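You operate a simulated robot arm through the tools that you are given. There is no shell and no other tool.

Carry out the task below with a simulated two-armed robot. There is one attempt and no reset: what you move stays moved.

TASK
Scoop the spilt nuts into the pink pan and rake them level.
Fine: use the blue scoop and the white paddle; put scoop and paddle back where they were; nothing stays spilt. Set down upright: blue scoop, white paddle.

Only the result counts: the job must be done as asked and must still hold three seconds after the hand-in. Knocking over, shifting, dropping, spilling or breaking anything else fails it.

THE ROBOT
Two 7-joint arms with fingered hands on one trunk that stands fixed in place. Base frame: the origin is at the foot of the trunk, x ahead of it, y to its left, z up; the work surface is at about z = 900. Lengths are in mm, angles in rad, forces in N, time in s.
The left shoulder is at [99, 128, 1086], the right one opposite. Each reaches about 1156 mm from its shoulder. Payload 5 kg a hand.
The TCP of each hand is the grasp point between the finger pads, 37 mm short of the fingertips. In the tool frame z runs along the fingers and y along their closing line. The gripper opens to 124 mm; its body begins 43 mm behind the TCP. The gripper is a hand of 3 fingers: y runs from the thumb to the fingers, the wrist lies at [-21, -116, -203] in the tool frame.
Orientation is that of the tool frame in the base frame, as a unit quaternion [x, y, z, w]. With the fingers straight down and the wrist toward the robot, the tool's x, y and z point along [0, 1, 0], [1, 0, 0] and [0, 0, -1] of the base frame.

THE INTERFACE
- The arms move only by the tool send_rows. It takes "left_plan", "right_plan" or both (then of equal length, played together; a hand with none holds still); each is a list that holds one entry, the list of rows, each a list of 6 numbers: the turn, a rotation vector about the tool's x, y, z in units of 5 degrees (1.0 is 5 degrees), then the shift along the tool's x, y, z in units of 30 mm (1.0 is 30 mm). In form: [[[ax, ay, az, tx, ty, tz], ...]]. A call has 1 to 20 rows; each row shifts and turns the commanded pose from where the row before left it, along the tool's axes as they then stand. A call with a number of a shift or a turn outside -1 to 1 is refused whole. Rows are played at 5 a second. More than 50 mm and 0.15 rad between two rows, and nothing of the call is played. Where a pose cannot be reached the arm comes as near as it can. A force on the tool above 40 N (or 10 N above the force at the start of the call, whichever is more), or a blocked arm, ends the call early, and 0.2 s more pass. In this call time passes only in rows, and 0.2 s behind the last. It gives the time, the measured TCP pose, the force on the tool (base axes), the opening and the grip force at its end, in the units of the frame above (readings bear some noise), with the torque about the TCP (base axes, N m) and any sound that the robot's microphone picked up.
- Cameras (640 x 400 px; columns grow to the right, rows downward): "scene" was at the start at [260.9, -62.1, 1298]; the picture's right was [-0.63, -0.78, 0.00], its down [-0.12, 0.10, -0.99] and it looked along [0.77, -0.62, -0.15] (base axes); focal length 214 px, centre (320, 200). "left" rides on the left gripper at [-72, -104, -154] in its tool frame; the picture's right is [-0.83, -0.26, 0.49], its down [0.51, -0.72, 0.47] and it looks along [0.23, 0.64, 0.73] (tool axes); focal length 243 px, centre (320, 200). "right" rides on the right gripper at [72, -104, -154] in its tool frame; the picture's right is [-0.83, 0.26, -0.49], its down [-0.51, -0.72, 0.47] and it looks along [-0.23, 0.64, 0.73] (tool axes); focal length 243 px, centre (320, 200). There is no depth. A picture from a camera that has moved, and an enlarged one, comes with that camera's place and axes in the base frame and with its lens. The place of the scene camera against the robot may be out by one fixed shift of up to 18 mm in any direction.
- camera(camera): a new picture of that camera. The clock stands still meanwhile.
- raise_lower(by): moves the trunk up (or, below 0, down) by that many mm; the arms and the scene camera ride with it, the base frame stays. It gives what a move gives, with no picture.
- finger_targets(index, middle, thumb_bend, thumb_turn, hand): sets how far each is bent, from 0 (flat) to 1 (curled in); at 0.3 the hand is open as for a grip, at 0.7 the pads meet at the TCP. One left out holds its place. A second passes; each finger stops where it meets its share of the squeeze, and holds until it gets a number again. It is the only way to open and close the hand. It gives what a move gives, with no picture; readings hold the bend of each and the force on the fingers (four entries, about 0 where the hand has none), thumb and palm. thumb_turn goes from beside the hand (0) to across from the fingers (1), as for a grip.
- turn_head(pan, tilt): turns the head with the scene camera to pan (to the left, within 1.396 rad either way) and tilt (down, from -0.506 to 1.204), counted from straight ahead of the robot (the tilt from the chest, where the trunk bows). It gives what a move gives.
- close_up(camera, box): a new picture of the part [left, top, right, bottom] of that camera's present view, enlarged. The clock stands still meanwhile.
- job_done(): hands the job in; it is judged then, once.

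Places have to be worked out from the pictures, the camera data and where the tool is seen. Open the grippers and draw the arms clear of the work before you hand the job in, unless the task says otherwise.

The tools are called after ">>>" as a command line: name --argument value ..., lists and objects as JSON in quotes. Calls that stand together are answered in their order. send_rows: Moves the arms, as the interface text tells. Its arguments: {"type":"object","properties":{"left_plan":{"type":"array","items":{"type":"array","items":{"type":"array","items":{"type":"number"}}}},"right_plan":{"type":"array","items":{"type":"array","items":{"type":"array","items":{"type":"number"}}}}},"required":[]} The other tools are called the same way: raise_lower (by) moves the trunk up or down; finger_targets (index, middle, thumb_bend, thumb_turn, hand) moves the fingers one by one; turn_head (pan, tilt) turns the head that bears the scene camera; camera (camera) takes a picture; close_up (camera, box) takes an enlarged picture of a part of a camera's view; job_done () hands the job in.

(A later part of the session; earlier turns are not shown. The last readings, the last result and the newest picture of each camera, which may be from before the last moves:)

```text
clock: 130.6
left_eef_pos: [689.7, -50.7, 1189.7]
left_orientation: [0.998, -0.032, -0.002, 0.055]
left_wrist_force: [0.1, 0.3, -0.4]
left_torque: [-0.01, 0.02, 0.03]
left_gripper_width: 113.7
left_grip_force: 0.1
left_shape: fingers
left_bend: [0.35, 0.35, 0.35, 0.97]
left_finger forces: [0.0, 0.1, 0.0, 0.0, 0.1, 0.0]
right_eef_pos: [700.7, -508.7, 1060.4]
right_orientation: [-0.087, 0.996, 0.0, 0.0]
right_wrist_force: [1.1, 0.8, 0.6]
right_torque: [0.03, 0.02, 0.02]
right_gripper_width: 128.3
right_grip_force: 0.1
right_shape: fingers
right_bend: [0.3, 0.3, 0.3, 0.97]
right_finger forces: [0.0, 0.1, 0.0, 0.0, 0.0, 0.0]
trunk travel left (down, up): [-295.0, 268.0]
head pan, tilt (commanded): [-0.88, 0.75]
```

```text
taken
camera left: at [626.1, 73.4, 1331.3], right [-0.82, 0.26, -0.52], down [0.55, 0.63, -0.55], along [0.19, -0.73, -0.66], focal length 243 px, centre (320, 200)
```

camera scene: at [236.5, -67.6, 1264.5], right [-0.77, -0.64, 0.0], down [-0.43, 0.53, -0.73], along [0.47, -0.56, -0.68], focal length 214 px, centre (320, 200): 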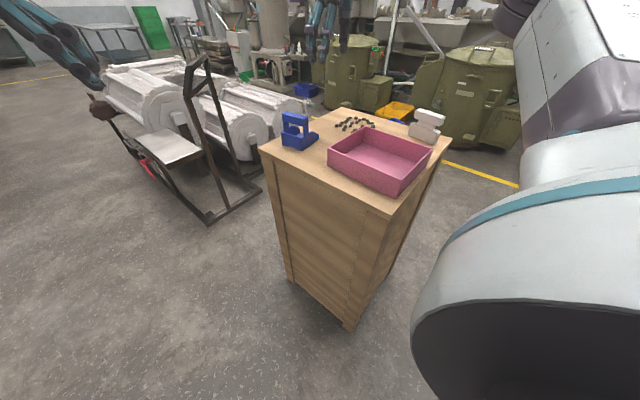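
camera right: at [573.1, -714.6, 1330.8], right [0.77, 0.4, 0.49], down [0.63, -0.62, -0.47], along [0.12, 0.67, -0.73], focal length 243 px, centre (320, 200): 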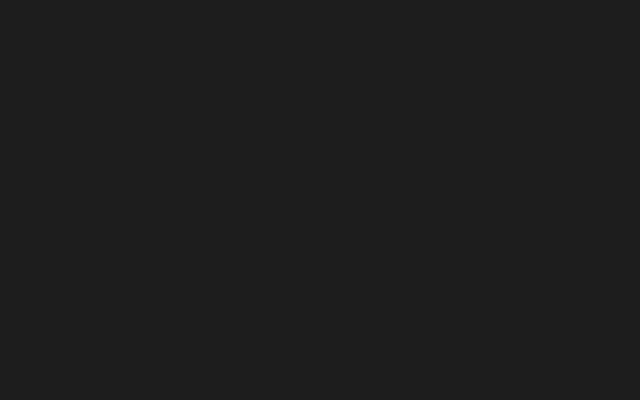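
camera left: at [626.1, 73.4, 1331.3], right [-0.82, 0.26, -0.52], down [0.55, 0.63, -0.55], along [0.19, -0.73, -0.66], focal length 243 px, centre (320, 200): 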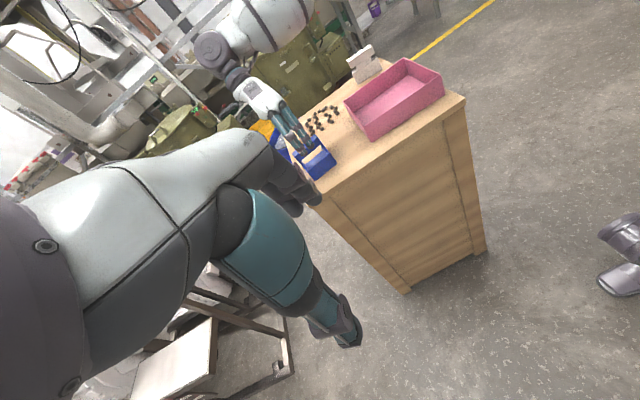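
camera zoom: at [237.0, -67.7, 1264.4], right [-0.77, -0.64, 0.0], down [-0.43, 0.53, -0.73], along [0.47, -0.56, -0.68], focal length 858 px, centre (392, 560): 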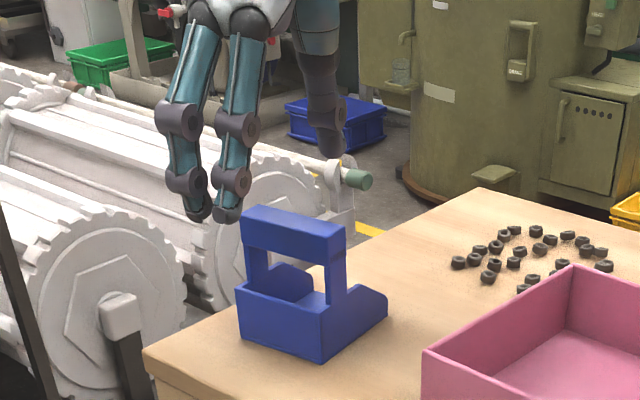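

Thumb and index are centred on the bar and the middle finger sits ~30 mm to the side (that explains the yaw from squeezing). I lower to grasp height.

>>> send_rows --right_plan '[[[0, 0, 0, 0, 0, 0.7], [0, 0, 0, 0, 0, 0.7], [0, 0, 0, 0, 0, 0.5]]]'

>>> close_up --camera "scene" --box '[262, 80, 342, 160]'

>>> close_up --camera "left" --box '[250, 80, 370, 190]'

```text
clock: 131.4
left_eef_pos: [689.1, -52.1, 1191.5]
left_orientation: [0.998, -0.032, -0.001, 0.055]
left_wrist_force: [1.0, -0.6, 0.0]
left_torque: [0.04, 0.01, -0.02]
left_gripper_width: 113.4
left_grip_force: 0.2
left_shape: fingers
left_bend: [0.35, 0.35, 0.35, 0.97]
left_finger forces: [0.1, 0.1, 0.0, 0.0, 0.0, 0.0]
right_eef_pos: [699.7, -509.4, 1002.3]
right_orientation: [-0.087, 0.996, 0.0, 0.002]
right_wrist_force: [0.1, 0.2, -0.1]
right_torque: [-0.05, 0.0, 0.0]
right_gripper_width: 128.6
right_grip_force: 0.0
right_shape: fingers
right_bend: [0.3, 0.3, 0.3, 0.97]
right_finger forces: [0.1, 0.1, 0.0, 0.0, 0.0, 0.1]
trunk travel left (down, up): [-295.0, 268.0]
head pan, tilt (commanded): [-0.88, 0.75]
```

```text
5.00 times, centred on (302, 120) of scene
camera zoom: at [236.0, -67.9, 1264.6], right [-0.77, -0.64, 0.0], down [-0.43, 0.53, -0.73], along [0.47, -0.56, -0.68], focal length 1072 px, centre (410, 600)
```

zoom: 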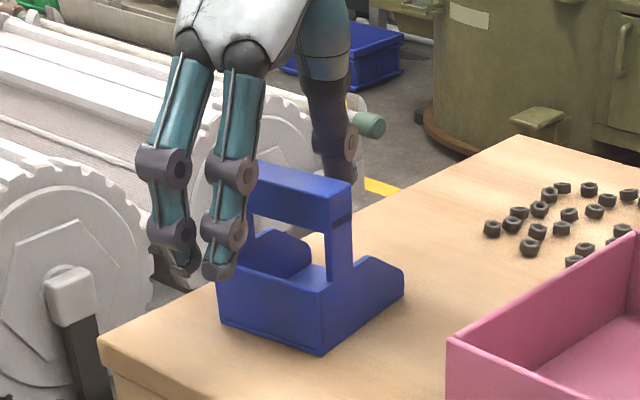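

```text
3.64 times, centred on (310, 135) of left
camera zoom: at [624.9, 73.3, 1331.9], right [-0.81, 0.26, -0.52], down [0.55, 0.63, -0.55], along [0.19, -0.73, -0.66], focal length 882 px, centre (356, 436)
```

zoom: 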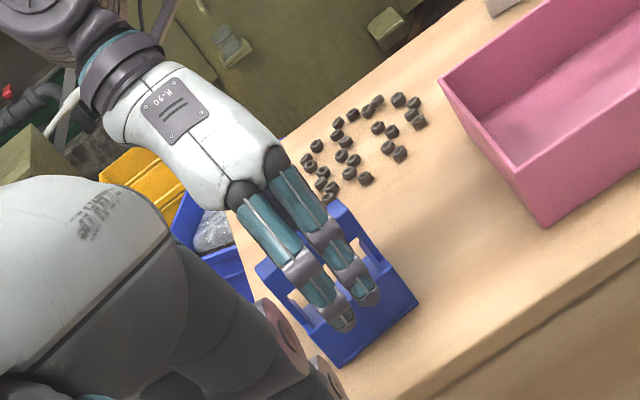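

Fingers are well centred on the scoop in the left camera's view. I close with index and thumb doing the squeezing, middle only lightly.

>>> finger_targets --hand "right" --index 0.62 --middle 0.6 --thumb_bend 0.62

>>> close_up --camera "scene" --box '[270, 90, 334, 160]'

>>> close_up --camera "left" --box '[270, 100, 350, 180]'

```text
clock: 132.4
left_eef_pos: [688.5, -50.1, 1189.7]
left_orientation: [0.998, -0.032, -0.001, 0.055]
left_wrist_force: [-0.2, -0.2, 0.2]
left_torque: [-0.03, -0.03, 0.0]
left_gripper_width: 113.5
left_grip_force: 0.1
left_shape: fingers
left_bend: [0.35, 0.35, 0.35, 0.97]
left_finger forces: [0.0, 0.0, 0.0, 0.0, 0.0, 0.0]
right_eef_pos: [699.4, -509.6, 1003.9]
right_orientation: [-0.087, 0.996, 0.0, 0.0]
right_wrist_force: [-0.3, 0.2, -0.1]
right_torque: [-0.01, 0.0, 0.02]
right_gripper_width: 31.4
right_grip_force: 0.2
right_shape: fingers
right_bend: [0.62, 0.6, 0.62, 0.97]
right_finger forces: [0.3, 0.0, 0.1, 0.0, 0.1, 0.0]
trunk travel left (down, up): [-295.0, 268.0]
head pan, tilt (commanded): [-0.88, 0.75]
```

```text
5.71 times, centred on (302, 125) of scene
camera zoom: at [236.1, -67.7, 1264.6], right [-0.77, -0.64, 0.0], down [-0.43, 0.53, -0.73], along [0.47, -0.56, -0.68], focal length 1226 px, centre (423, 629)
```

zoom: 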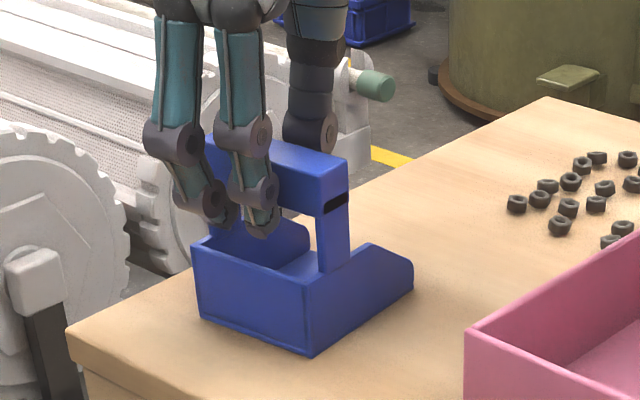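

```text
5.00 times, centred on (310, 140) of left
camera zoom: at [625.0, 73.5, 1331.9], right [-0.81, 0.26, -0.52], down [0.55, 0.63, -0.55], along [0.19, -0.73, -0.66], focal length 1213 px, centre (370, 500)
```

zoom: 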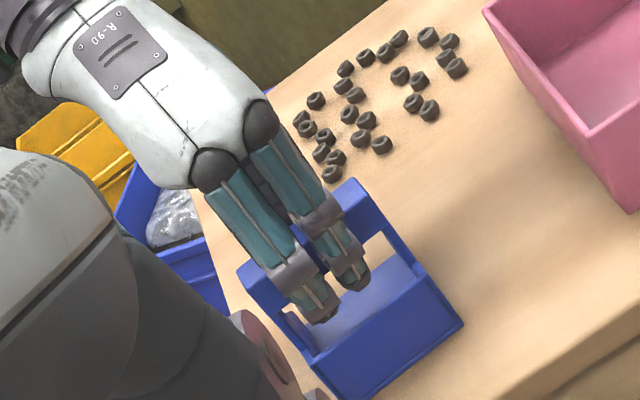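

The thumb nudged the scoop a few mm toward the fingers; now the bar is between them. Squeeze.

>>> finger_targets --hand "right" --index 0.72 --middle 0.65 --thumb_bend 0.74

>>> close_up --camera "scene" --box '[270, 90, 334, 160]'

>>> close_up --camera "left" --box '[270, 100, 350, 180]'

```text
clock: 133.4
left_eef_pos: [689.3, -52.3, 1191.1]
left_orientation: [0.998, -0.032, -0.001, 0.055]
left_wrist_force: [-0.5, -1.0, -0.2]
left_torque: [0.04, -0.01, 0.01]
left_gripper_width: 113.6
left_grip_force: 0.1
left_shape: fingers
left_bend: [0.35, 0.35, 0.35, 0.97]
left_finger forces: [0.1, 0.0, 0.1, 0.0, 0.0, 0.0]
right_eef_pos: [700.5, -509.0, 1003.5]
right_orientation: [-0.088, 0.996, 0.0, 0.0]
right_wrist_force: [0.9, 1.0, -0.4]
right_torque: [0.03, -0.03, 0.0]
right_gripper_width: 25.4
right_grip_force: 12.7
right_shape: fingers
right_bend: [0.62, 0.64, 0.66, 0.97]
right_finger forces: [10.3, 1.6, 0.0, 0.0, 13.0, 0.1]
trunk travel left (down, up): [-295.0, 268.0]
head pan, tilt (commanded): [-0.88, 0.75]
```

```text
5.71 times, centred on (302, 125) of scene
camera zoom: at [236.1, -67.8, 1264.6], right [-0.77, -0.64, 0.0], down [-0.43, 0.53, -0.73], along [0.47, -0.56, -0.68], focal length 1226 px, centre (423, 629)
```

zoom: 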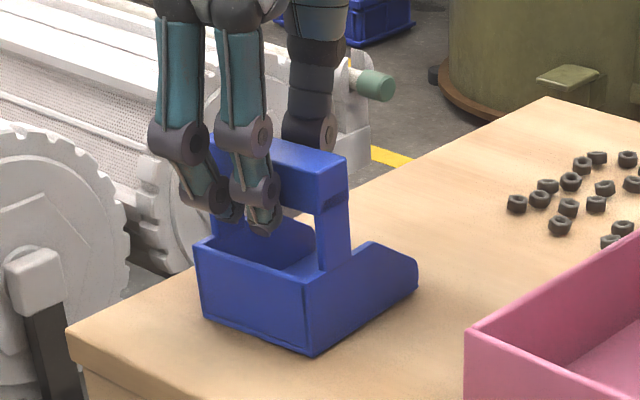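

```text
5.00 times, centred on (310, 140) of left
camera zoom: at [625.1, 73.4, 1331.9], right [-0.81, 0.26, -0.52], down [0.55, 0.63, -0.55], along [0.19, -0.73, -0.66], focal length 1213 px, centre (370, 500)
```

zoom: 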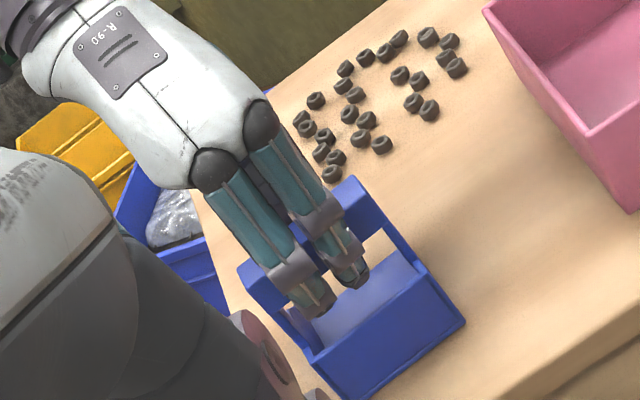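

Firm grip (12.7 N), scoop looks level and nearly square. Lift 30 mm and check.

>>> send_rows --right_plan '[[[0, 0, 0, 0, 0, -0.3], [0, 0, 0, 0, 0, -0.4], [0, 0, 0, 0, 0, -0.4]]]'

>>> close_up --camera "scene" --box '[270, 80, 334, 160]'

>>> close_up --camera "left" --box '[260, 90, 350, 180]'

```text
clock: 134.2
left_eef_pos: [688.6, -50.8, 1191.6]
left_orientation: [0.998, -0.032, -0.001, 0.055]
left_wrist_force: [0.4, -0.1, -0.4]
left_torque: [0.01, 0.01, 0.01]
left_gripper_width: 113.6
left_grip_force: 0.0
left_shape: fingers
left_bend: [0.35, 0.35, 0.35, 0.97]
left_finger forces: [0.0, 0.0, 0.0, 0.0, 0.0, 0.1]
right_eef_pos: [699.4, -509.1, 1036.2]
right_orientation: [-0.087, 0.996, 0.0, 0.001]
right_wrist_force: [0.7, -0.4, -1.5]
right_torque: [-0.01, 0.0, -0.01]
right_gripper_width: 25.8
right_grip_force: 12.5
right_shape: fingers
right_bend: [0.62, 0.64, 0.66, 0.97]
right_finger forces: [10.2, 1.8, 0.1, 0.1, 13.0, 0.1]
trunk travel left (down, up): [-295.0, 268.0]
head pan, tilt (commanded): [-0.88, 0.75]
```

```text
5.00 times, centred on (302, 120) of scene
camera zoom: at [235.9, -67.6, 1264.7], right [-0.77, -0.64, 0.0], down [-0.43, 0.53, -0.73], along [0.47, -0.56, -0.68], focal length 1072 px, centre (410, 600)
```

zoom: 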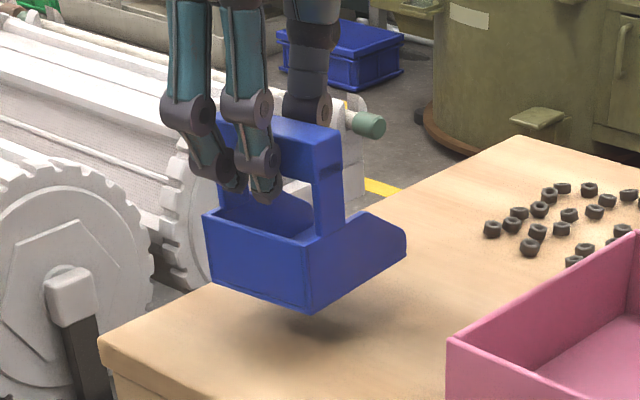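

```text
4.44 times, centred on (305, 135) of left
camera zoom: at [624.8, 73.7, 1332.0], right [-0.81, 0.26, -0.52], down [0.55, 0.63, -0.55], along [0.19, -0.73, -0.66], focal length 1078 px, centre (387, 489)
```

zoom: 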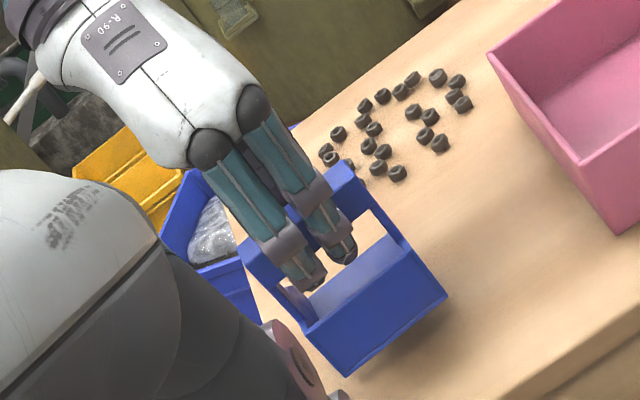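

The scoop hangs nearly level (≈3° mouth-up), its bottom ≈103 mm below the TCP. I raise it and yaw the hand back to w=180°, so the mouth faces −x.

>>> send_rows --right_plan '[[[0, 0, 0, 0, 0, -0.9], [0, 0, 0, 0, 0, -0.9], [0, 0, 1, 0, 0, 0], [0, 0, 1, 0, 0, 0], [0, 0, 1, 0, 0, 0], [0, 0, 1, 0, 0, 0], [0, 0, 1, 0, 0, 0], [0, 0, 1, 0, 0, 0], [0, 0, 1, 0, 0, 0], [0, 0, 1, 0, 0, 0], [0, 0, 1, 0, 0, 0], [0, 0, 1, 0, 0, 0], [0, 0, 1, 0, 0, 0], [0, 0, 1, 0, 0, 0], [0, 0, 1, 0, 0, 0], [0, 0, 1, 0, 0, 0], [0, 0, 1, 0, 0, 0], [0, 0, 1, 0, 0, 0], [0, 0, 1, 0, 0, 0], [0, 0, 1, 0, 0, 0]]]'

>>> camera --camera "right"

>>> close_up --camera "scene" --box '[250, 50, 350, 150]'

```text
clock: 138.4
left_eef_pos: [688.6, -51.1, 1191.5]
left_orientation: [0.998, -0.032, -0.001, 0.055]
left_wrist_force: [-0.6, 0.5, -0.3]
left_torque: [0.02, -0.03, -0.04]
left_gripper_width: 113.5
left_grip_force: 0.1
left_shape: fingers
left_bend: [0.35, 0.35, 0.35, 0.97]
left_finger forces: [0.0, 0.0, 0.0, 0.0, 0.1, 0.0]
right_eef_pos: [698.5, -509.8, 1089.3]
right_orientation: [0.644, 0.765, 0.0, 0.0]
right_wrist_force: [-0.5, 0.5, -0.9]
right_torque: [-0.02, -0.01, -0.01]
right_gripper_width: 25.7
right_grip_force: 12.2
right_shape: fingers
right_bend: [0.62, 0.64, 0.66, 0.97]
right_finger forces: [10.3, 1.7, 0.1, 0.1, 13.0, 0.0]
trunk travel left (down, up): [-295.0, 268.0]
head pan, tilt (commanded): [-0.88, 0.75]
```

```text
taken
camera right: at [583.5, -456.7, 1244.2], right [0.4, -0.77, 0.49], down [-0.62, -0.62, -0.47], along [0.67, -0.12, -0.73], focal length 243 px, centre (320, 200)
```

right: 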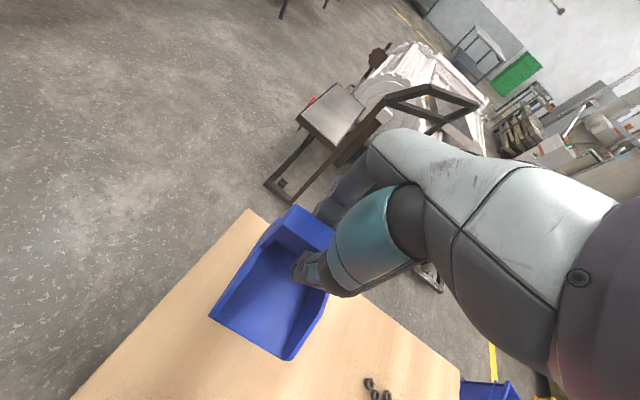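

```text
4.00 times, centred on (300, 100) of scene
camera zoom: at [236.0, -67.5, 1264.7], right [-0.77, -0.64, 0.0], down [-0.43, 0.53, -0.73], along [0.47, -0.56, -0.68], focal length 858 px, centre (400, 600)
```

zoom: 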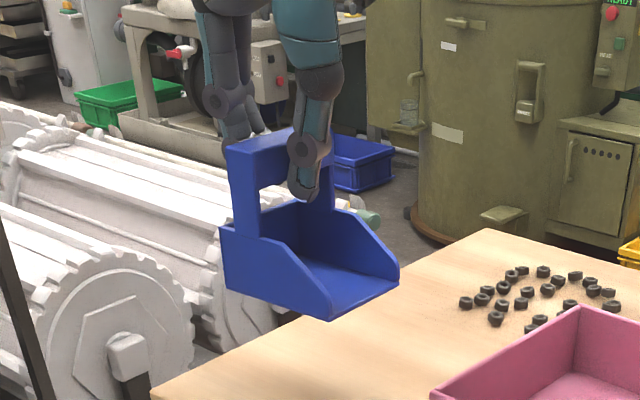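

The mouth now faces ≈184°, i.e. toward −x; a 4.5° trim squares it. I move to the start of the first scooping lane: TCP (765,−733), scoop still above the table.

>>> send_rows --right_plan '[[[0, 0, 0.9, 0, 0, 0], [0, 0, 0, -0.951, 0.187, 0.204], [0, 0, 0, -0.951, 0.187, 0.204], [0, 0, 0, -0.951, 0.187, 0.204], [0, 0, 0, -0.951, 0.187, 0.204], [0, 0, 0, -0.951, 0.187, 0.204], [0, 0, 0, -0.951, 0.187, 0.204], [0, 0, 0, -0.951, 0.187, 0.204], [0, 0, 0, -0.951, 0.187, 0.204]]]'

>>> camera --camera "right"

>>> close_up --camera "scene" --box '[310, 50, 390, 130]'

```text
clock: 140.4
left_eef_pos: [690.2, -51.2, 1190.3]
left_orientation: [0.998, -0.032, -0.002, 0.054]
left_wrist_force: [0.5, -0.8, -0.4]
left_torque: [0.03, -0.01, 0.0]
left_gripper_width: 113.5
left_grip_force: 0.1
left_shape: fingers
left_bend: [0.35, 0.35, 0.35, 0.97]
left_finger forces: [0.1, 0.0, 0.0, 0.0, 0.1, 0.0]
right_eef_pos: [764.6, -732.8, 1039.7]
right_orientation: [0.672, 0.741, 0.0, 0.0]
right_wrist_force: [0.6, 0.2, -1.2]
right_torque: [0.01, 0.02, 0.0]
right_gripper_width: 25.3
right_grip_force: 12.4
right_shape: fingers
right_bend: [0.62, 0.64, 0.66, 0.97]
right_finger forces: [10.3, 1.8, 0.0, 0.0, 12.9, 0.0]
trunk travel left (down, up): [-295.0, 268.0]
head pan, tilt (commanded): [-0.88, 0.75]
```

```text
taken
camera right: at [654.3, -671.1, 1194.1], right [0.34, -0.8, 0.49], down [-0.67, -0.57, -0.47], along [0.66, -0.17, -0.73], focal length 243 px, centre (320, 200)
```

right: 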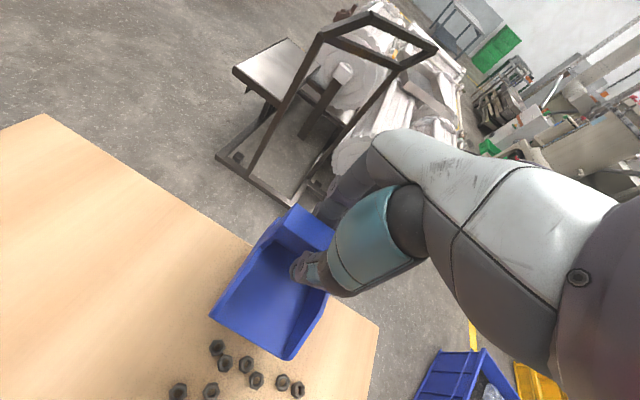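

```text
5.00 times, centred on (350, 90) of scene
camera zoom: at [236.8, -68.5, 1264.4], right [-0.77, -0.64, 0.0], down [-0.43, 0.53, -0.73], along [0.47, -0.56, -0.68], focal length 1072 px, centre (170, 750)
```

zoom: 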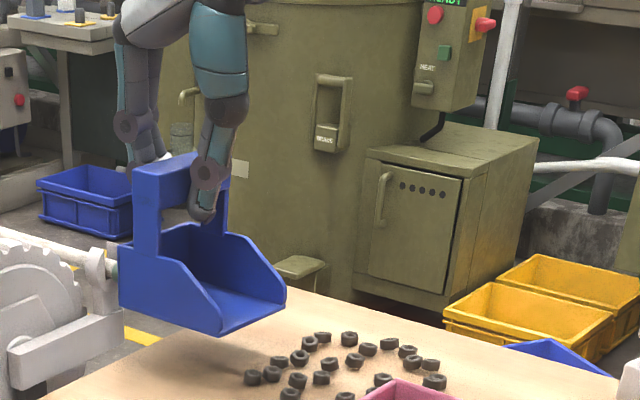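

The scoop is lined up just beyond the nuts. I pitch it slightly mouth-down and lower toward the table.

>>> send_rows --right_plan '[[[-0.4, 0, 0, 0, 0, 0.35], [-0.4, 0, 0, 0, 0, 0.35], [0, 0, 0, 0, 0, 0.3]]]'

>>> send_rows --right_plan '[[[0, 0, 0, 0, 0, 0.1]]]'

>>> close_up --camera "scene" --box '[315, 70, 375, 130]'

```text
clock: 141.2
left_eef_pos: [689.0, -52.0, 1190.4]
left_orientation: [0.998, -0.032, -0.002, 0.055]
left_wrist_force: [0.3, -0.5, 1.0]
left_torque: [0.02, 0.01, -0.02]
left_gripper_width: 113.8
left_grip_force: 0.1
left_shape: fingers
left_bend: [0.35, 0.35, 0.35, 0.97]
left_finger forces: [0.0, 0.1, 0.0, 0.0, 0.0, 0.0]
right_eef_pos: [765.3, -731.7, 1012.8]
right_orientation: [0.672, 0.74, 0.026, 0.023]
right_wrist_force: [0.7, -0.8, -1.0]
right_torque: [0.0, 0.01, 0.02]
right_gripper_width: 25.6
right_grip_force: 12.1
right_shape: fingers
right_bend: [0.62, 0.64, 0.66, 0.97]
right_finger forces: [10.4, 1.6, 0.0, 0.0, 12.9, 0.2]
trunk travel left (down, up): [-295.0, 268.0]
head pan, tilt (commanded): [-0.88, 0.75]
```

```text
clock: 141.6
left_eef_pos: [689.9, -52.0, 1190.1]
left_orientation: [0.998, -0.032, -0.001, 0.055]
left_wrist_force: [-0.4, 0.2, -0.3]
left_torque: [0.0, 0.0, 0.0]
left_gripper_width: 113.7
left_grip_force: 0.1
left_shape: fingers
left_bend: [0.35, 0.35, 0.35, 0.97]
left_finger forces: [0.0, 0.1, 0.2, 0.1, 0.1, 0.1]
right_eef_pos: [765.4, -731.3, 1008.7]
right_orientation: [0.672, 0.739, 0.026, 0.024]
right_wrist_force: [-0.2, 0.4, -1.5]
right_torque: [-0.01, 0.01, 0.0]
right_gripper_width: 25.6
right_grip_force: 12.5
right_shape: fingers
right_bend: [0.62, 0.64, 0.66, 0.97]
right_finger forces: [10.4, 1.6, 0.0, 0.0, 12.9, 0.1]
trunk travel left (down, up): [-295.0, 268.0]
head pan, tilt (commanded): [-0.88, 0.75]
```

```text
6.67 times, centred on (345, 100) of scene
camera zoom: at [236.3, -67.8, 1264.6], right [-0.77, -0.64, 0.0], down [-0.43, 0.53, -0.73], along [0.47, -0.56, -0.68], focal length 1430 px, centre (153, 867)
```

zoom: 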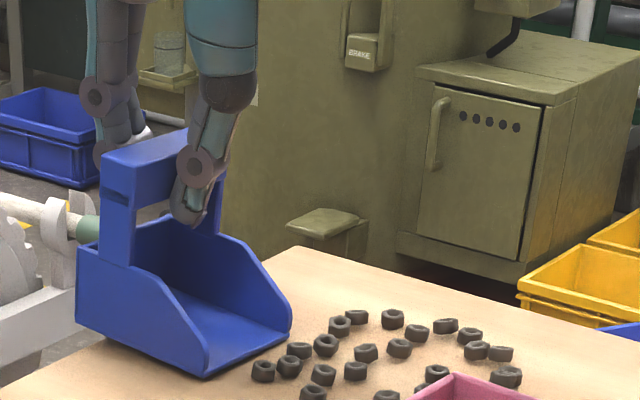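

Not touching yet; lower in 2 mm steps to contact.

>>> send_rows --right_plan '[[[0, 0, 0, 0, 0, 0.08], [0, 0, 0, 0, 0, 0.07]]]'

>>> send_rows --right_plan '[[[0, 0, 0, 0, 0, 0.07]]]'

>>> close_up --camera "scene" --box '[315, 70, 375, 130]'

```text
clock: 142.2
left_eef_pos: [688.4, -50.7, 1190.2]
left_orientation: [0.998, -0.032, -0.001, 0.055]
left_wrist_force: [-0.4, 0.0, 0.3]
left_torque: [-0.01, 0.0, -0.03]
left_gripper_width: 113.3
left_grip_force: 0.0
left_shape: fingers
left_bend: [0.35, 0.35, 0.35, 0.97]
left_finger forces: [0.1, 0.0, 0.0, 0.0, 0.0, 0.0]
right_eef_pos: [765.2, -732.3, 1002.3]
right_orientation: [0.672, 0.74, 0.025, 0.023]
right_wrist_force: [0.1, 0.0, 0.0]
right_torque: [-0.04, 0.03, 0.0]
right_gripper_width: 25.4
right_grip_force: 13.2
right_shape: fingers
right_bend: [0.62, 0.64, 0.67, 0.97]
right_finger forces: [11.4, 1.9, 0.0, 0.0, 12.5, 0.0]
trunk travel left (down, up): [-295.0, 268.0]
head pan, tilt (commanded): [-0.88, 0.75]
```

```text
clock: 142.6
left_eef_pos: [688.9, -51.9, 1191.9]
left_orientation: [0.998, -0.032, -0.002, 0.055]
left_wrist_force: [-0.7, 0.2, -0.6]
left_torque: [-0.01, 0.0, 0.02]
left_gripper_width: 113.8
left_grip_force: 0.1
left_shape: fingers
left_bend: [0.35, 0.35, 0.35, 0.97]
left_finger forces: [0.0, 0.0, 0.0, 0.0, 0.0, 0.0]
right_eef_pos: [768.4, -732.6, 1002.1]
right_orientation: [0.672, 0.74, 0.025, 0.023]
right_wrist_force: [1.1, 0.6, -0.1]
right_torque: [-0.01, 0.03, 0.03]
right_gripper_width: 25.6
right_grip_force: 12.9
right_shape: fingers
right_bend: [0.61, 0.64, 0.67, 0.97]
right_finger forces: [11.8, 2.1, 0.0, 0.0, 12.2, 0.1]
trunk travel left (down, up): [-295.0, 268.0]
head pan, tilt (commanded): [-0.88, 0.75]
```

```text
6.67 times, centred on (345, 100) of scene
camera zoom: at [236.2, -67.7, 1264.6], right [-0.77, -0.64, 0.0], down [-0.43, 0.53, -0.73], along [0.47, -0.56, -0.68], focal length 1430 px, centre (153, 867)
```

zoom: 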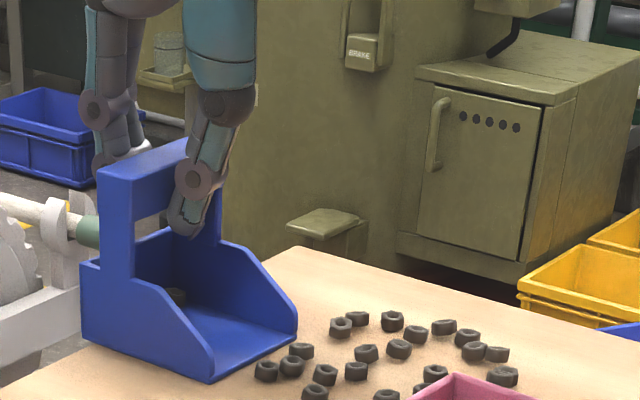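

A nut has just appeared inside the scoop – nuts are picked up as the mouth comes down to them. I advance slowly in −x along this lane.

>>> send_rows --right_plan '[[[0, 0, 0, 0.032, -0.33, -0.023], [0, 0, 0, 0.032, -0.33, -0.023], [0, 0, 0, 0.032, -0.33, -0.023], [0, 0, 0, 0.032, -0.33, -0.023]]]'

>>> close_up --camera "scene" --box '[315, 70, 375, 130]'

>>> close_up --camera "right" --box '[150, 180, 390, 400]'

```text
clock: 143.6
left_eef_pos: [688.5, -51.6, 1191.6]
left_orientation: [0.998, -0.032, -0.001, 0.055]
left_wrist_force: [-0.1, -0.4, 0.4]
left_torque: [0.01, 0.01, 0.05]
left_gripper_width: 113.6
left_grip_force: 0.0
left_shape: fingers
left_bend: [0.35, 0.35, 0.35, 0.97]
left_finger forces: [0.0, 0.0, 0.0, 0.0, 0.1, 0.0]
right_eef_pos: [727.5, -731.1, 1001.0]
right_orientation: [0.672, 0.739, 0.026, 0.024]
right_wrist_force: [0.2, 0.3, -1.2]
right_torque: [-0.04, 0.03, 0.03]
right_gripper_width: 25.6
right_grip_force: 12.9
right_shape: fingers
right_bend: [0.61, 0.64, 0.67, 0.97]
right_finger forces: [11.7, 2.1, 0.1, 0.1, 12.3, 0.0]
trunk travel left (down, up): [-295.0, 268.0]
head pan, tilt (commanded): [-0.88, 0.75]
```

```text
6.67 times, centred on (345, 100) of scene
camera zoom: at [235.8, -68.0, 1264.7], right [-0.77, -0.64, 0.0], down [-0.43, 0.53, -0.73], along [0.47, -0.56, -0.68], focal length 1430 px, centre (153, 867)
```

zoom: 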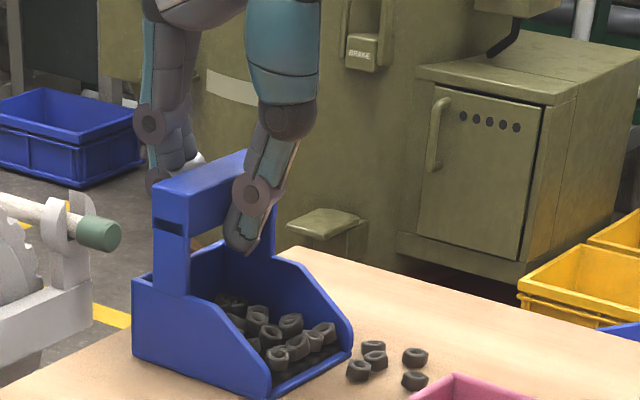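

```text
1.82 times, centred on (270, 290) of right
camera zoom: at [606.2, -672.0, 1148.1], right [0.31, -0.8, 0.51], down [-0.64, -0.57, -0.52], along [0.71, -0.16, -0.69], focal length 441 px, centre (411, 36)
```

zoom: 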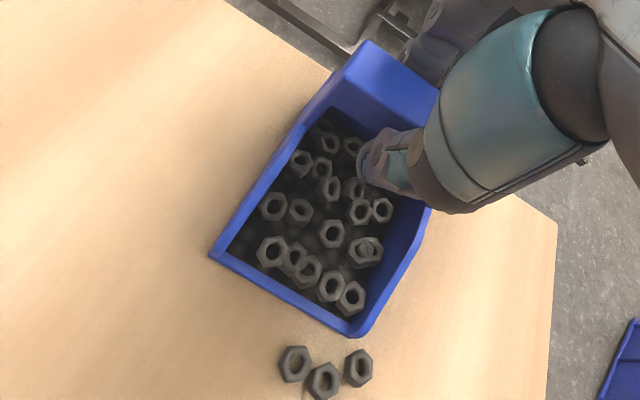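

Most nuts are already in the scoop after 40 mm; a few remain around x 560–647. I keep advancing in −x.

>>> send_rows --right_plan '[[[0, 0, 0, -0.1, -0.33, -0.023], [0, 0, 0, -0.1, -0.33, -0.023], [0, 0, 0, -0.1, -0.33, -0.023], [0, 0, 0, -0.1, -0.33, -0.023]]]'

>>> close_up --camera "scene" --box '[315, 70, 395, 150]'

>>> camera --camera "right"

>>> camera --camera "left"

```text
clock: 144.6
left_eef_pos: [688.8, -51.2, 1192.2]
left_orientation: [0.998, -0.033, -0.002, 0.054]
left_wrist_force: [0.3, -0.7, 0.2]
left_torque: [0.02, -0.01, -0.02]
left_gripper_width: 113.7
left_grip_force: 0.1
left_shape: fingers
left_bend: [0.35, 0.35, 0.35, 0.97]
left_finger forces: [0.0, 0.0, 0.0, 0.0, 0.1, 0.0]
right_eef_pos: [687.2, -746.7, 1002.1]
right_orientation: [0.672, 0.74, 0.026, 0.024]
right_wrist_force: [0.0, 0.3, -1.5]
right_torque: [0.03, 0.01, 0.04]
right_gripper_width: 25.1
right_grip_force: 12.9
right_shape: fingers
right_bend: [0.61, 0.64, 0.67, 0.97]
right_finger forces: [11.2, 1.9, 0.1, 0.1, 12.5, 0.1]
trunk travel left (down, up): [-295.0, 268.0]
head pan, tilt (commanded): [-0.88, 0.75]
```

```text
5.00 times, centred on (355, 110) of scene
camera zoom: at [236.0, -68.2, 1264.6], right [-0.77, -0.64, 0.0], down [-0.43, 0.53, -0.73], along [0.47, -0.56, -0.68], focal length 1072 px, centre (145, 650)
```

zoom: 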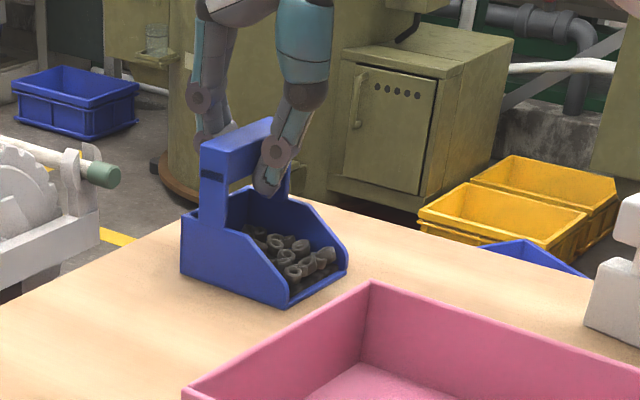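

```text
taken
camera right: at [567.4, -687.6, 1148.2], right [0.31, -0.8, 0.51], down [-0.63, -0.57, -0.52], along [0.71, -0.16, -0.69], focal length 243 px, centre (320, 200)
```

right: 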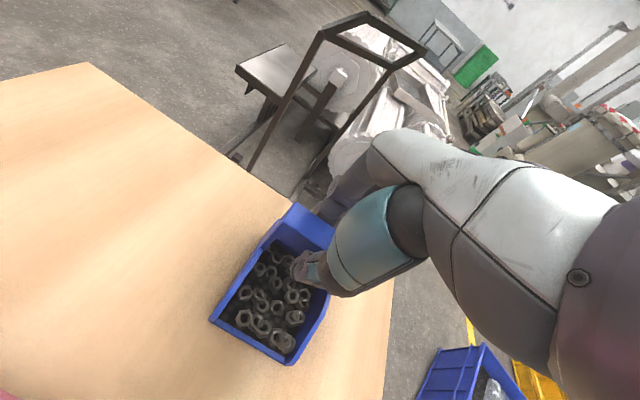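

```text
taken
camera left: at [624.8, 73.0, 1332.0], right [-0.81, 0.26, -0.52], down [0.55, 0.63, -0.55], along [0.19, -0.73, -0.66], focal length 243 px, centre (320, 200)
```

left: 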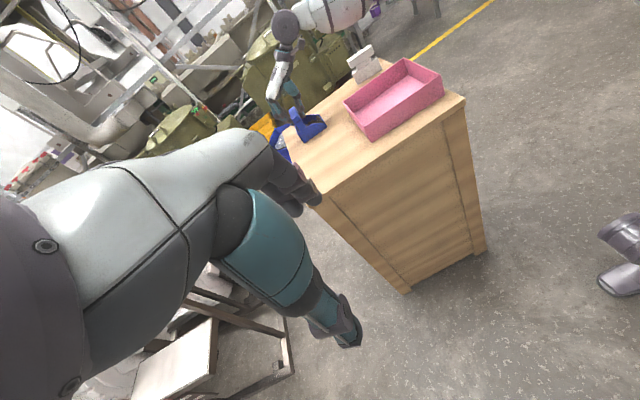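

No nuts are visible in front of the scoop any more; I check the area behind the pan's wall from the left camera.

>>> close_up --camera "left" --box '[270, 50, 430, 150]'

>>> close_up --camera "right" --box '[180, 180, 380, 400]'

```text
4.00 times, centred on (350, 100) of left
camera zoom: at [624.8, 73.0, 1332.0], right [-0.81, 0.26, -0.52], down [0.55, 0.63, -0.55], along [0.19, -0.73, -0.66], focal length 970 px, centre (200, 600)
```

zoom: 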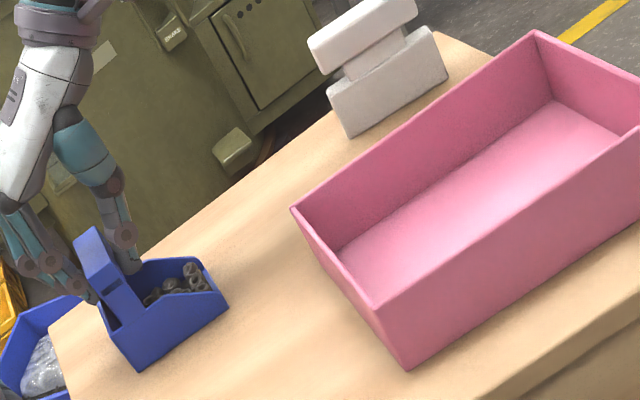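

```text
1.82 times, centred on (280, 290) of right
camera zoom: at [567.4, -687.6, 1148.2], right [0.31, -0.8, 0.51], down [-0.63, -0.57, -0.52], along [0.71, -0.16, -0.69], focal length 441 px, centre (393, 36)
```

zoom: 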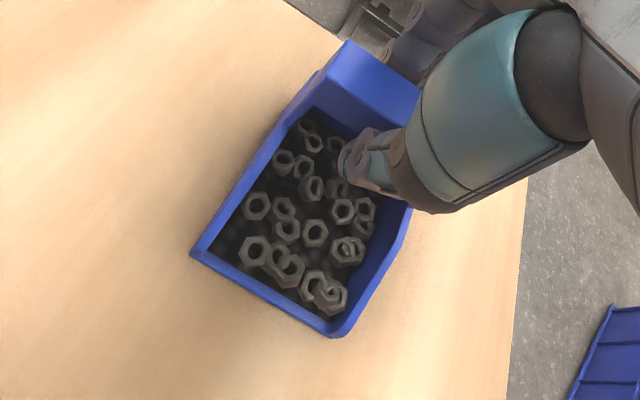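

All the nuts are in the scoop. I tip the mouth up ~12° while lifting straight off the table.

>>> send_rows --right_plan '[[[0, 0, 0, 0, 0, -0.3], [0.5, 0, 0, 0, 0, -0.4], [0.7, 0, 0, 0, 0, -0.5], [0.7, 0, 0, 0, 0, -0.5], [0.6, 0, 0, 0, 0, -0.6], [0, 0, 0, 0, 0, -0.7], [0, 0, 0, 0, 0, -0.7]]]'

>>> camera --camera "right"

>>> close_up --camera "scene" --box '[315, 40, 415, 140]'

```text
clock: 146.2
left_eef_pos: [689.8, -51.0, 1190.6]
left_orientation: [0.998, -0.032, 0.0, 0.055]
left_wrist_force: [0.1, -0.1, 0.4]
left_torque: [-0.01, 0.01, 0.01]
left_gripper_width: 113.6
left_grip_force: 0.1
left_shape: fingers
left_bend: [0.35, 0.35, 0.35, 0.97]
left_finger forces: [0.0, 0.0, 0.0, 0.0, 0.0, 0.1]
right_eef_pos: [696.1, -747.6, 1113.0]
right_orientation: [0.67, 0.738, -0.055, -0.05]
right_wrist_force: [-0.5, 0.0, -1.8]
right_torque: [-0.03, -0.04, 0.0]
right_gripper_width: 25.4
right_grip_force: 12.3
right_shape: fingers
right_bend: [0.61, 0.64, 0.67, 0.97]
right_finger forces: [10.5, 1.9, 0.0, 0.0, 12.5, 0.0]
trunk travel left (down, up): [-295.0, 268.0]
head pan, tilt (commanded): [-0.88, 0.75]
```

```text
taken
camera right: at [609.1, -683.1, 1280.2], right [0.41, -0.79, 0.45], down [-0.73, -0.58, -0.36], along [0.55, -0.18, -0.82], focal length 243 px, centre (320, 200)
```

right: 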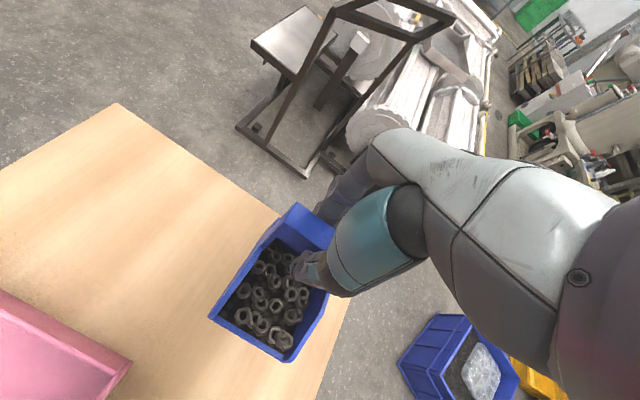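

```text
4.00 times, centred on (365, 90) of scene
camera zoom: at [236.3, -67.1, 1264.6], right [-0.77, -0.64, 0.0], down [-0.43, 0.53, -0.73], along [0.47, -0.56, -0.68], focal length 858 px, centre (140, 640)
```

zoom: 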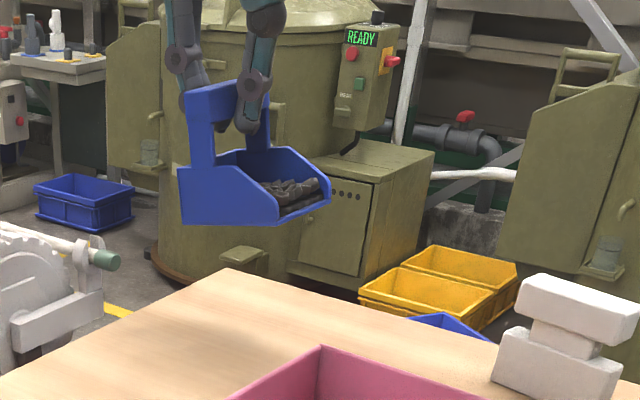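

Carrying: nuts stay in the scoop. I move over the pan to about (430,−566) at this height.

>>> send_rows --right_plan '[[[0, 0, 0, 0.623, -0.741, 0.111], [0, 0, 0, 0.623, -0.741, 0.111], [0, 0, 0, 0.623, -0.741, 0.111], [0, 0, 0, 0.623, -0.741, 0.111], [0, 0, 0, 0.623, -0.741, 0.111], [0, 0, 0, 0.623, -0.741, 0.111], [0, 0, 0, 0.623, -0.741, 0.111], [0, 0, 0, 0.623, -0.741, 0.111], [0, 0, 0, 0.623, -0.741, 0.111], [0, 0, 0, 0.623, -0.741, 0.111], [0, 0, 0, 0.623, -0.741, 0.111]]]'

>>> camera --camera "right"

>>> camera --camera "scene"

>>> close_up --camera "left" --box '[290, 30, 470, 150]'

```text
clock: 148.6
left_eef_pos: [688.2, -50.8, 1192.9]
left_orientation: [0.998, -0.033, -0.001, 0.055]
left_wrist_force: [-0.6, -0.3, 0.0]
left_torque: [0.05, 0.03, 0.01]
left_gripper_width: 113.7
left_grip_force: 0.1
left_shape: fingers
left_bend: [0.35, 0.35, 0.35, 0.97]
left_finger forces: [0.0, 0.0, 0.1, 0.0, 0.0, 0.0]
right_eef_pos: [428.8, -565.9, 1112.8]
right_orientation: [0.67, 0.738, -0.055, -0.049]
right_wrist_force: [0.4, -1.0, -2.1]
right_torque: [0.02, -0.06, 0.0]
right_gripper_width: 25.2
right_grip_force: 11.8
right_shape: fingers
right_bend: [0.62, 0.64, 0.67, 0.97]
right_finger forces: [10.0, 1.7, 0.1, 0.1, 12.0, 0.0]
trunk travel left (down, up): [-295.0, 268.0]
head pan, tilt (commanded): [-0.88, 0.75]
```

```text
taken
camera right: at [342.3, -501.6, 1280.5], right [0.41, -0.79, 0.45], down [-0.73, -0.58, -0.36], along [0.55, -0.18, -0.82], focal length 243 px, centre (320, 200)
```

right: 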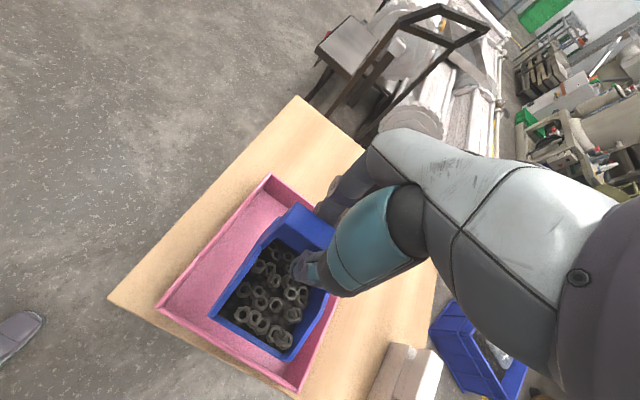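

```text
taken
camera scene: at [235.4, -67.4, 1264.8], right [-0.77, -0.64, 0.0], down [-0.43, 0.53, -0.73], along [0.47, -0.56, -0.68], focal length 214 px, centre (320, 200)
```

scene: 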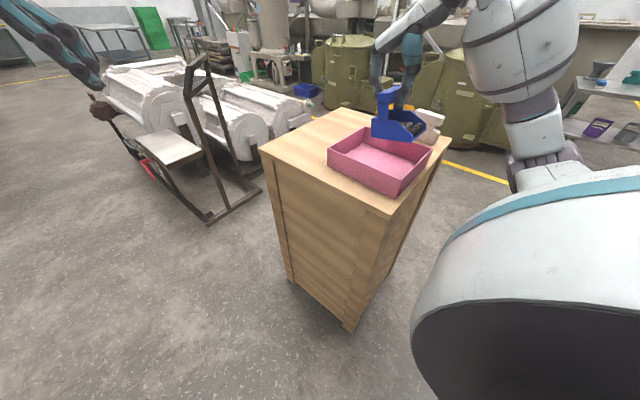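

```text
3.33 times, centred on (380, 90) of left
camera zoom: at [624.2, 73.9, 1332.3], right [-0.81, 0.26, -0.52], down [0.55, 0.63, -0.55], along [0.19, -0.73, -0.66], focal length 809 px, centre (120, 567)
```

zoom: 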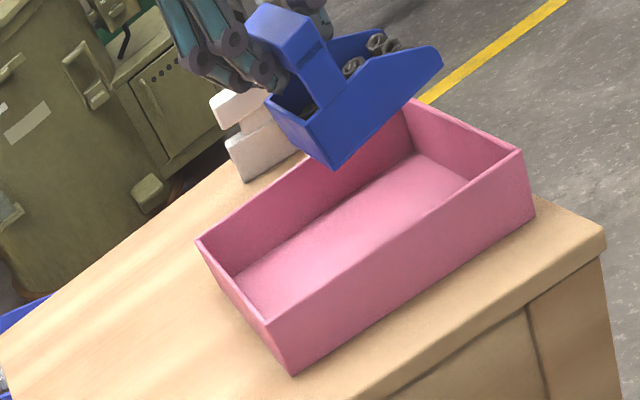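

The scoop is squarely over the pan (x 327–539, y −657…−482). I start tipping the mouth down.

>>> send_rows --right_plan '[[[-1, 0, 0, 0, 0, 0.2], [-1, 0, 0, 0, 0, 0.2], [-1, 0, 0, 0, 0, 0.2], [-1, 0, 0, 0, 0, 0], [-1, 0, 0, 0, 0, 0], [-1, 0, 0, 0, 0, 0], [-1, 0, 0, 0, 0, 0], [-1, 0, 0, 0, 0, 0]]]'

>>> close_up --camera "left" --box '[290, 30, 470, 150]'

>>> close_up --camera "scene" --box '[320, 70, 460, 200]'

```text
clock: 150.4
left_eef_pos: [689.2, -50.9, 1191.8]
left_orientation: [0.998, -0.032, -0.001, 0.055]
left_wrist_force: [0.3, 0.3, 0.0]
left_torque: [-0.02, -0.01, 0.01]
left_gripper_width: 113.6
left_grip_force: 0.1
left_shape: fingers
left_bend: [0.35, 0.35, 0.35, 0.97]
left_finger forces: [0.1, 0.0, 0.0, 0.0, 0.0, 0.0]
right_eef_pos: [428.2, -567.5, 1094.8]
right_orientation: [0.647, 0.712, 0.201, 0.183]
right_wrist_force: [0.0, -0.7, -2.2]
right_torque: [-0.06, 0.06, 0.01]
right_gripper_width: 25.1
right_grip_force: 11.7
right_shape: fingers
right_bend: [0.62, 0.64, 0.67, 0.97]
right_finger forces: [9.9, 1.6, 0.0, 0.0, 12.1, 0.0]
trunk travel left (down, up): [-295.0, 268.0]
head pan, tilt (commanded): [-0.88, 0.75]
```

```text
3.33 times, centred on (380, 90) of left
camera zoom: at [625.0, 73.2, 1331.9], right [-0.81, 0.26, -0.52], down [0.55, 0.63, -0.55], along [0.19, -0.73, -0.66], focal length 809 px, centre (120, 567)
```

zoom: 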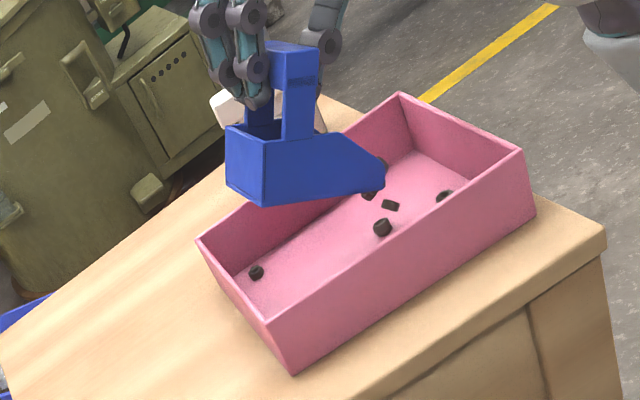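

```text
3.08 times, centred on (390, 135) of scene
camera zoom: at [236.1, -68.1, 1264.6], right [-0.77, -0.64, 0.0], down [-0.43, 0.53, -0.73], along [0.47, -0.56, -0.68], focal length 660 px, centre (105, 400)
```

zoom: 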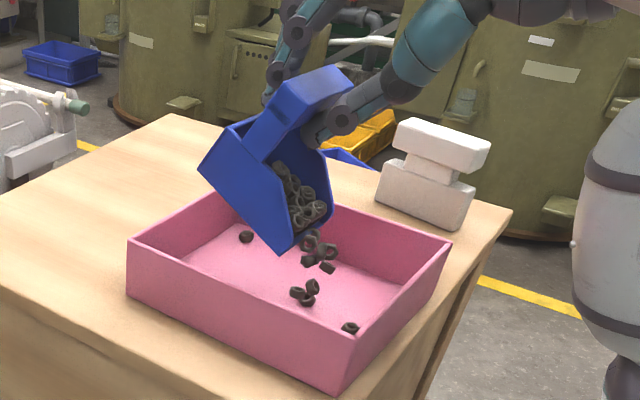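

The nuts are pouring into the pan. I continue tipping slowly.

>>> send_rows --right_plan '[[[-0.5, 0, 0, 0, 0, 0], [-0.5, 0, 0, 0, 0, 0], [-0.5, 0, 0, 0, 0, 0], [-0.5, 0, 0, 0, 0, 0], [-0.5, 0, 0, 0, 0, 0], [-0.5, 0, 0, 0, 0, 0]]]'

>>> close_up --camera "scene" --box '[320, 70, 460, 200]'

>>> close_up --camera "left" --box '[290, 30, 470, 150]'

```text
clock: 151.8
left_eef_pos: [689.0, -51.5, 1192.2]
left_orientation: [0.998, -0.032, 0.0, 0.054]
left_wrist_force: [-0.4, -0.3, -0.3]
left_torque: [0.01, 0.02, 0.0]
left_gripper_width: 113.6
left_grip_force: 0.1
left_shape: fingers
left_bend: [0.35, 0.35, 0.35, 0.97]
left_finger forces: [0.1, 0.0, 0.0, 0.0, 0.0, 0.0]
right_eef_pos: [427.8, -566.8, 1094.5]
right_orientation: [0.618, 0.68, 0.293, 0.266]
right_wrist_force: [-0.2, 0.3, -0.4]
right_torque: [-0.01, 0.02, 0.03]
right_gripper_width: 25.0
right_grip_force: 11.9
right_shape: fingers
right_bend: [0.62, 0.64, 0.67, 0.97]
right_finger forces: [9.8, 1.7, 0.1, 0.0, 11.8, 0.0]
trunk travel left (down, up): [-295.0, 268.0]
head pan, tilt (commanded): [-0.88, 0.75]
```

```text
3.08 times, centred on (390, 135) of scene
camera zoom: at [236.1, -67.9, 1264.6], right [-0.77, -0.64, 0.0], down [-0.43, 0.53, -0.73], along [0.47, -0.56, -0.68], focal length 660 px, centre (105, 400)
```

zoom: 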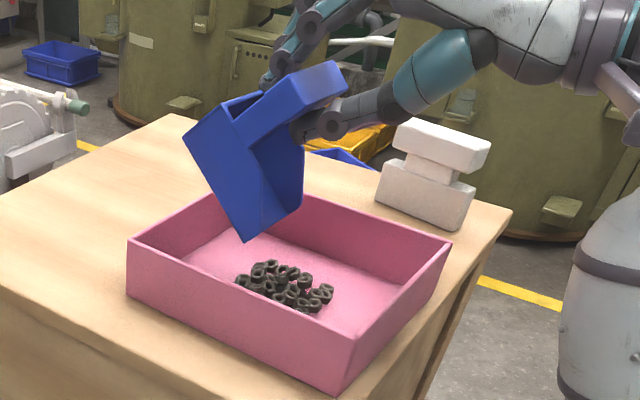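

```text
3.33 times, centred on (380, 90) of left
camera zoom: at [625.0, 73.4, 1331.9], right [-0.81, 0.26, -0.52], down [0.55, 0.63, -0.55], along [0.19, -0.73, -0.66], focal length 809 px, centre (120, 567)
```

zoom: 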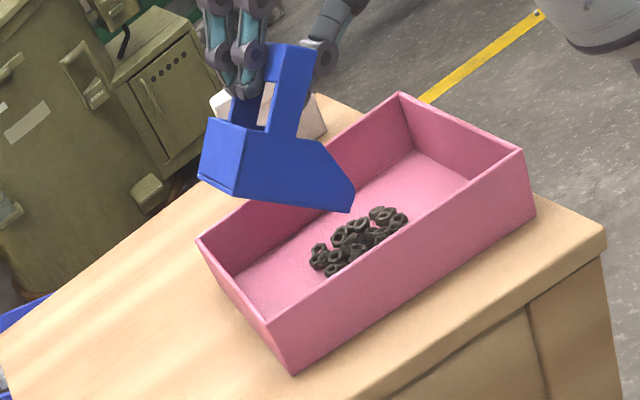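

The heap is in the pan. I tip a little further to be sure the scoop is empty and look inside with the right camera.

>>> send_rows --right_plan '[[[-1, 0, 0, 0, 0, 0], [-1, 0, 0, 0, 0, 0], [-1, 0, 0, 0, 0, 0], [-1, 0, 0, 0, 0, 0], [0, 0, 0, 0, 0, 0], [0, 0, 0, 0, 0, 0]]]'

>>> camera --camera "right"

>>> close_up --camera "scene" --box '[320, 70, 460, 200]'

```text
clock: 153.2
left_eef_pos: [688.3, -51.3, 1191.0]
left_orientation: [0.998, -0.031, -0.001, 0.056]
left_wrist_force: [-0.8, -0.3, -0.6]
left_torque: [-0.07, 0.02, 0.0]
left_gripper_width: 113.7
left_grip_force: 0.1
left_shape: fingers
left_bend: [0.35, 0.35, 0.35, 0.97]
left_finger forces: [0.0, 0.0, 0.0, 0.0, 0.0, 0.0]
right_eef_pos: [428.0, -565.0, 1095.9]
right_orientation: [0.562, 0.619, 0.406, 0.368]
right_wrist_force: [-0.1, -0.1, -1.2]
right_torque: [-0.01, 0.05, 0.01]
right_gripper_width: 24.9
right_grip_force: 11.3
right_shape: fingers
right_bend: [0.62, 0.64, 0.67, 0.97]
right_finger forces: [9.8, 1.5, 0.0, 0.0, 11.7, 0.0]
trunk travel left (down, up): [-295.0, 268.0]
head pan, tilt (commanded): [-0.88, 0.75]
```

```text
taken
camera right: at [240.4, -512.2, 1060.3], right [-0.27, -0.86, 0.44], down [0.19, -0.49, -0.85], along [0.94, -0.14, 0.3], focal length 243 px, centre (320, 200)
```

right: 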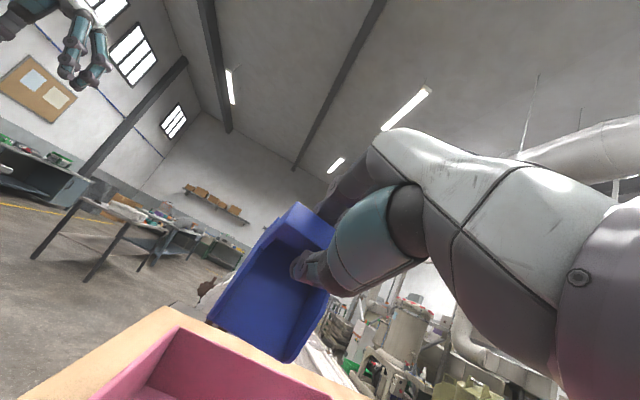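

```text
3.08 times, centred on (390, 135) of scene
camera zoom: at [236.2, -67.8, 1264.6], right [-0.77, -0.64, 0.0], down [-0.43, 0.53, -0.73], along [0.47, -0.56, -0.68], focal length 660 px, centre (105, 400)
```

zoom: 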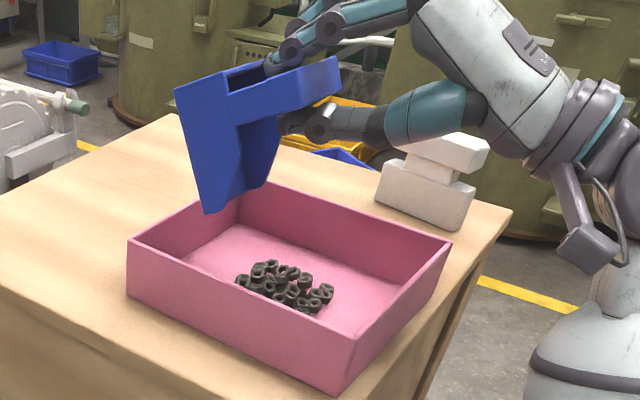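

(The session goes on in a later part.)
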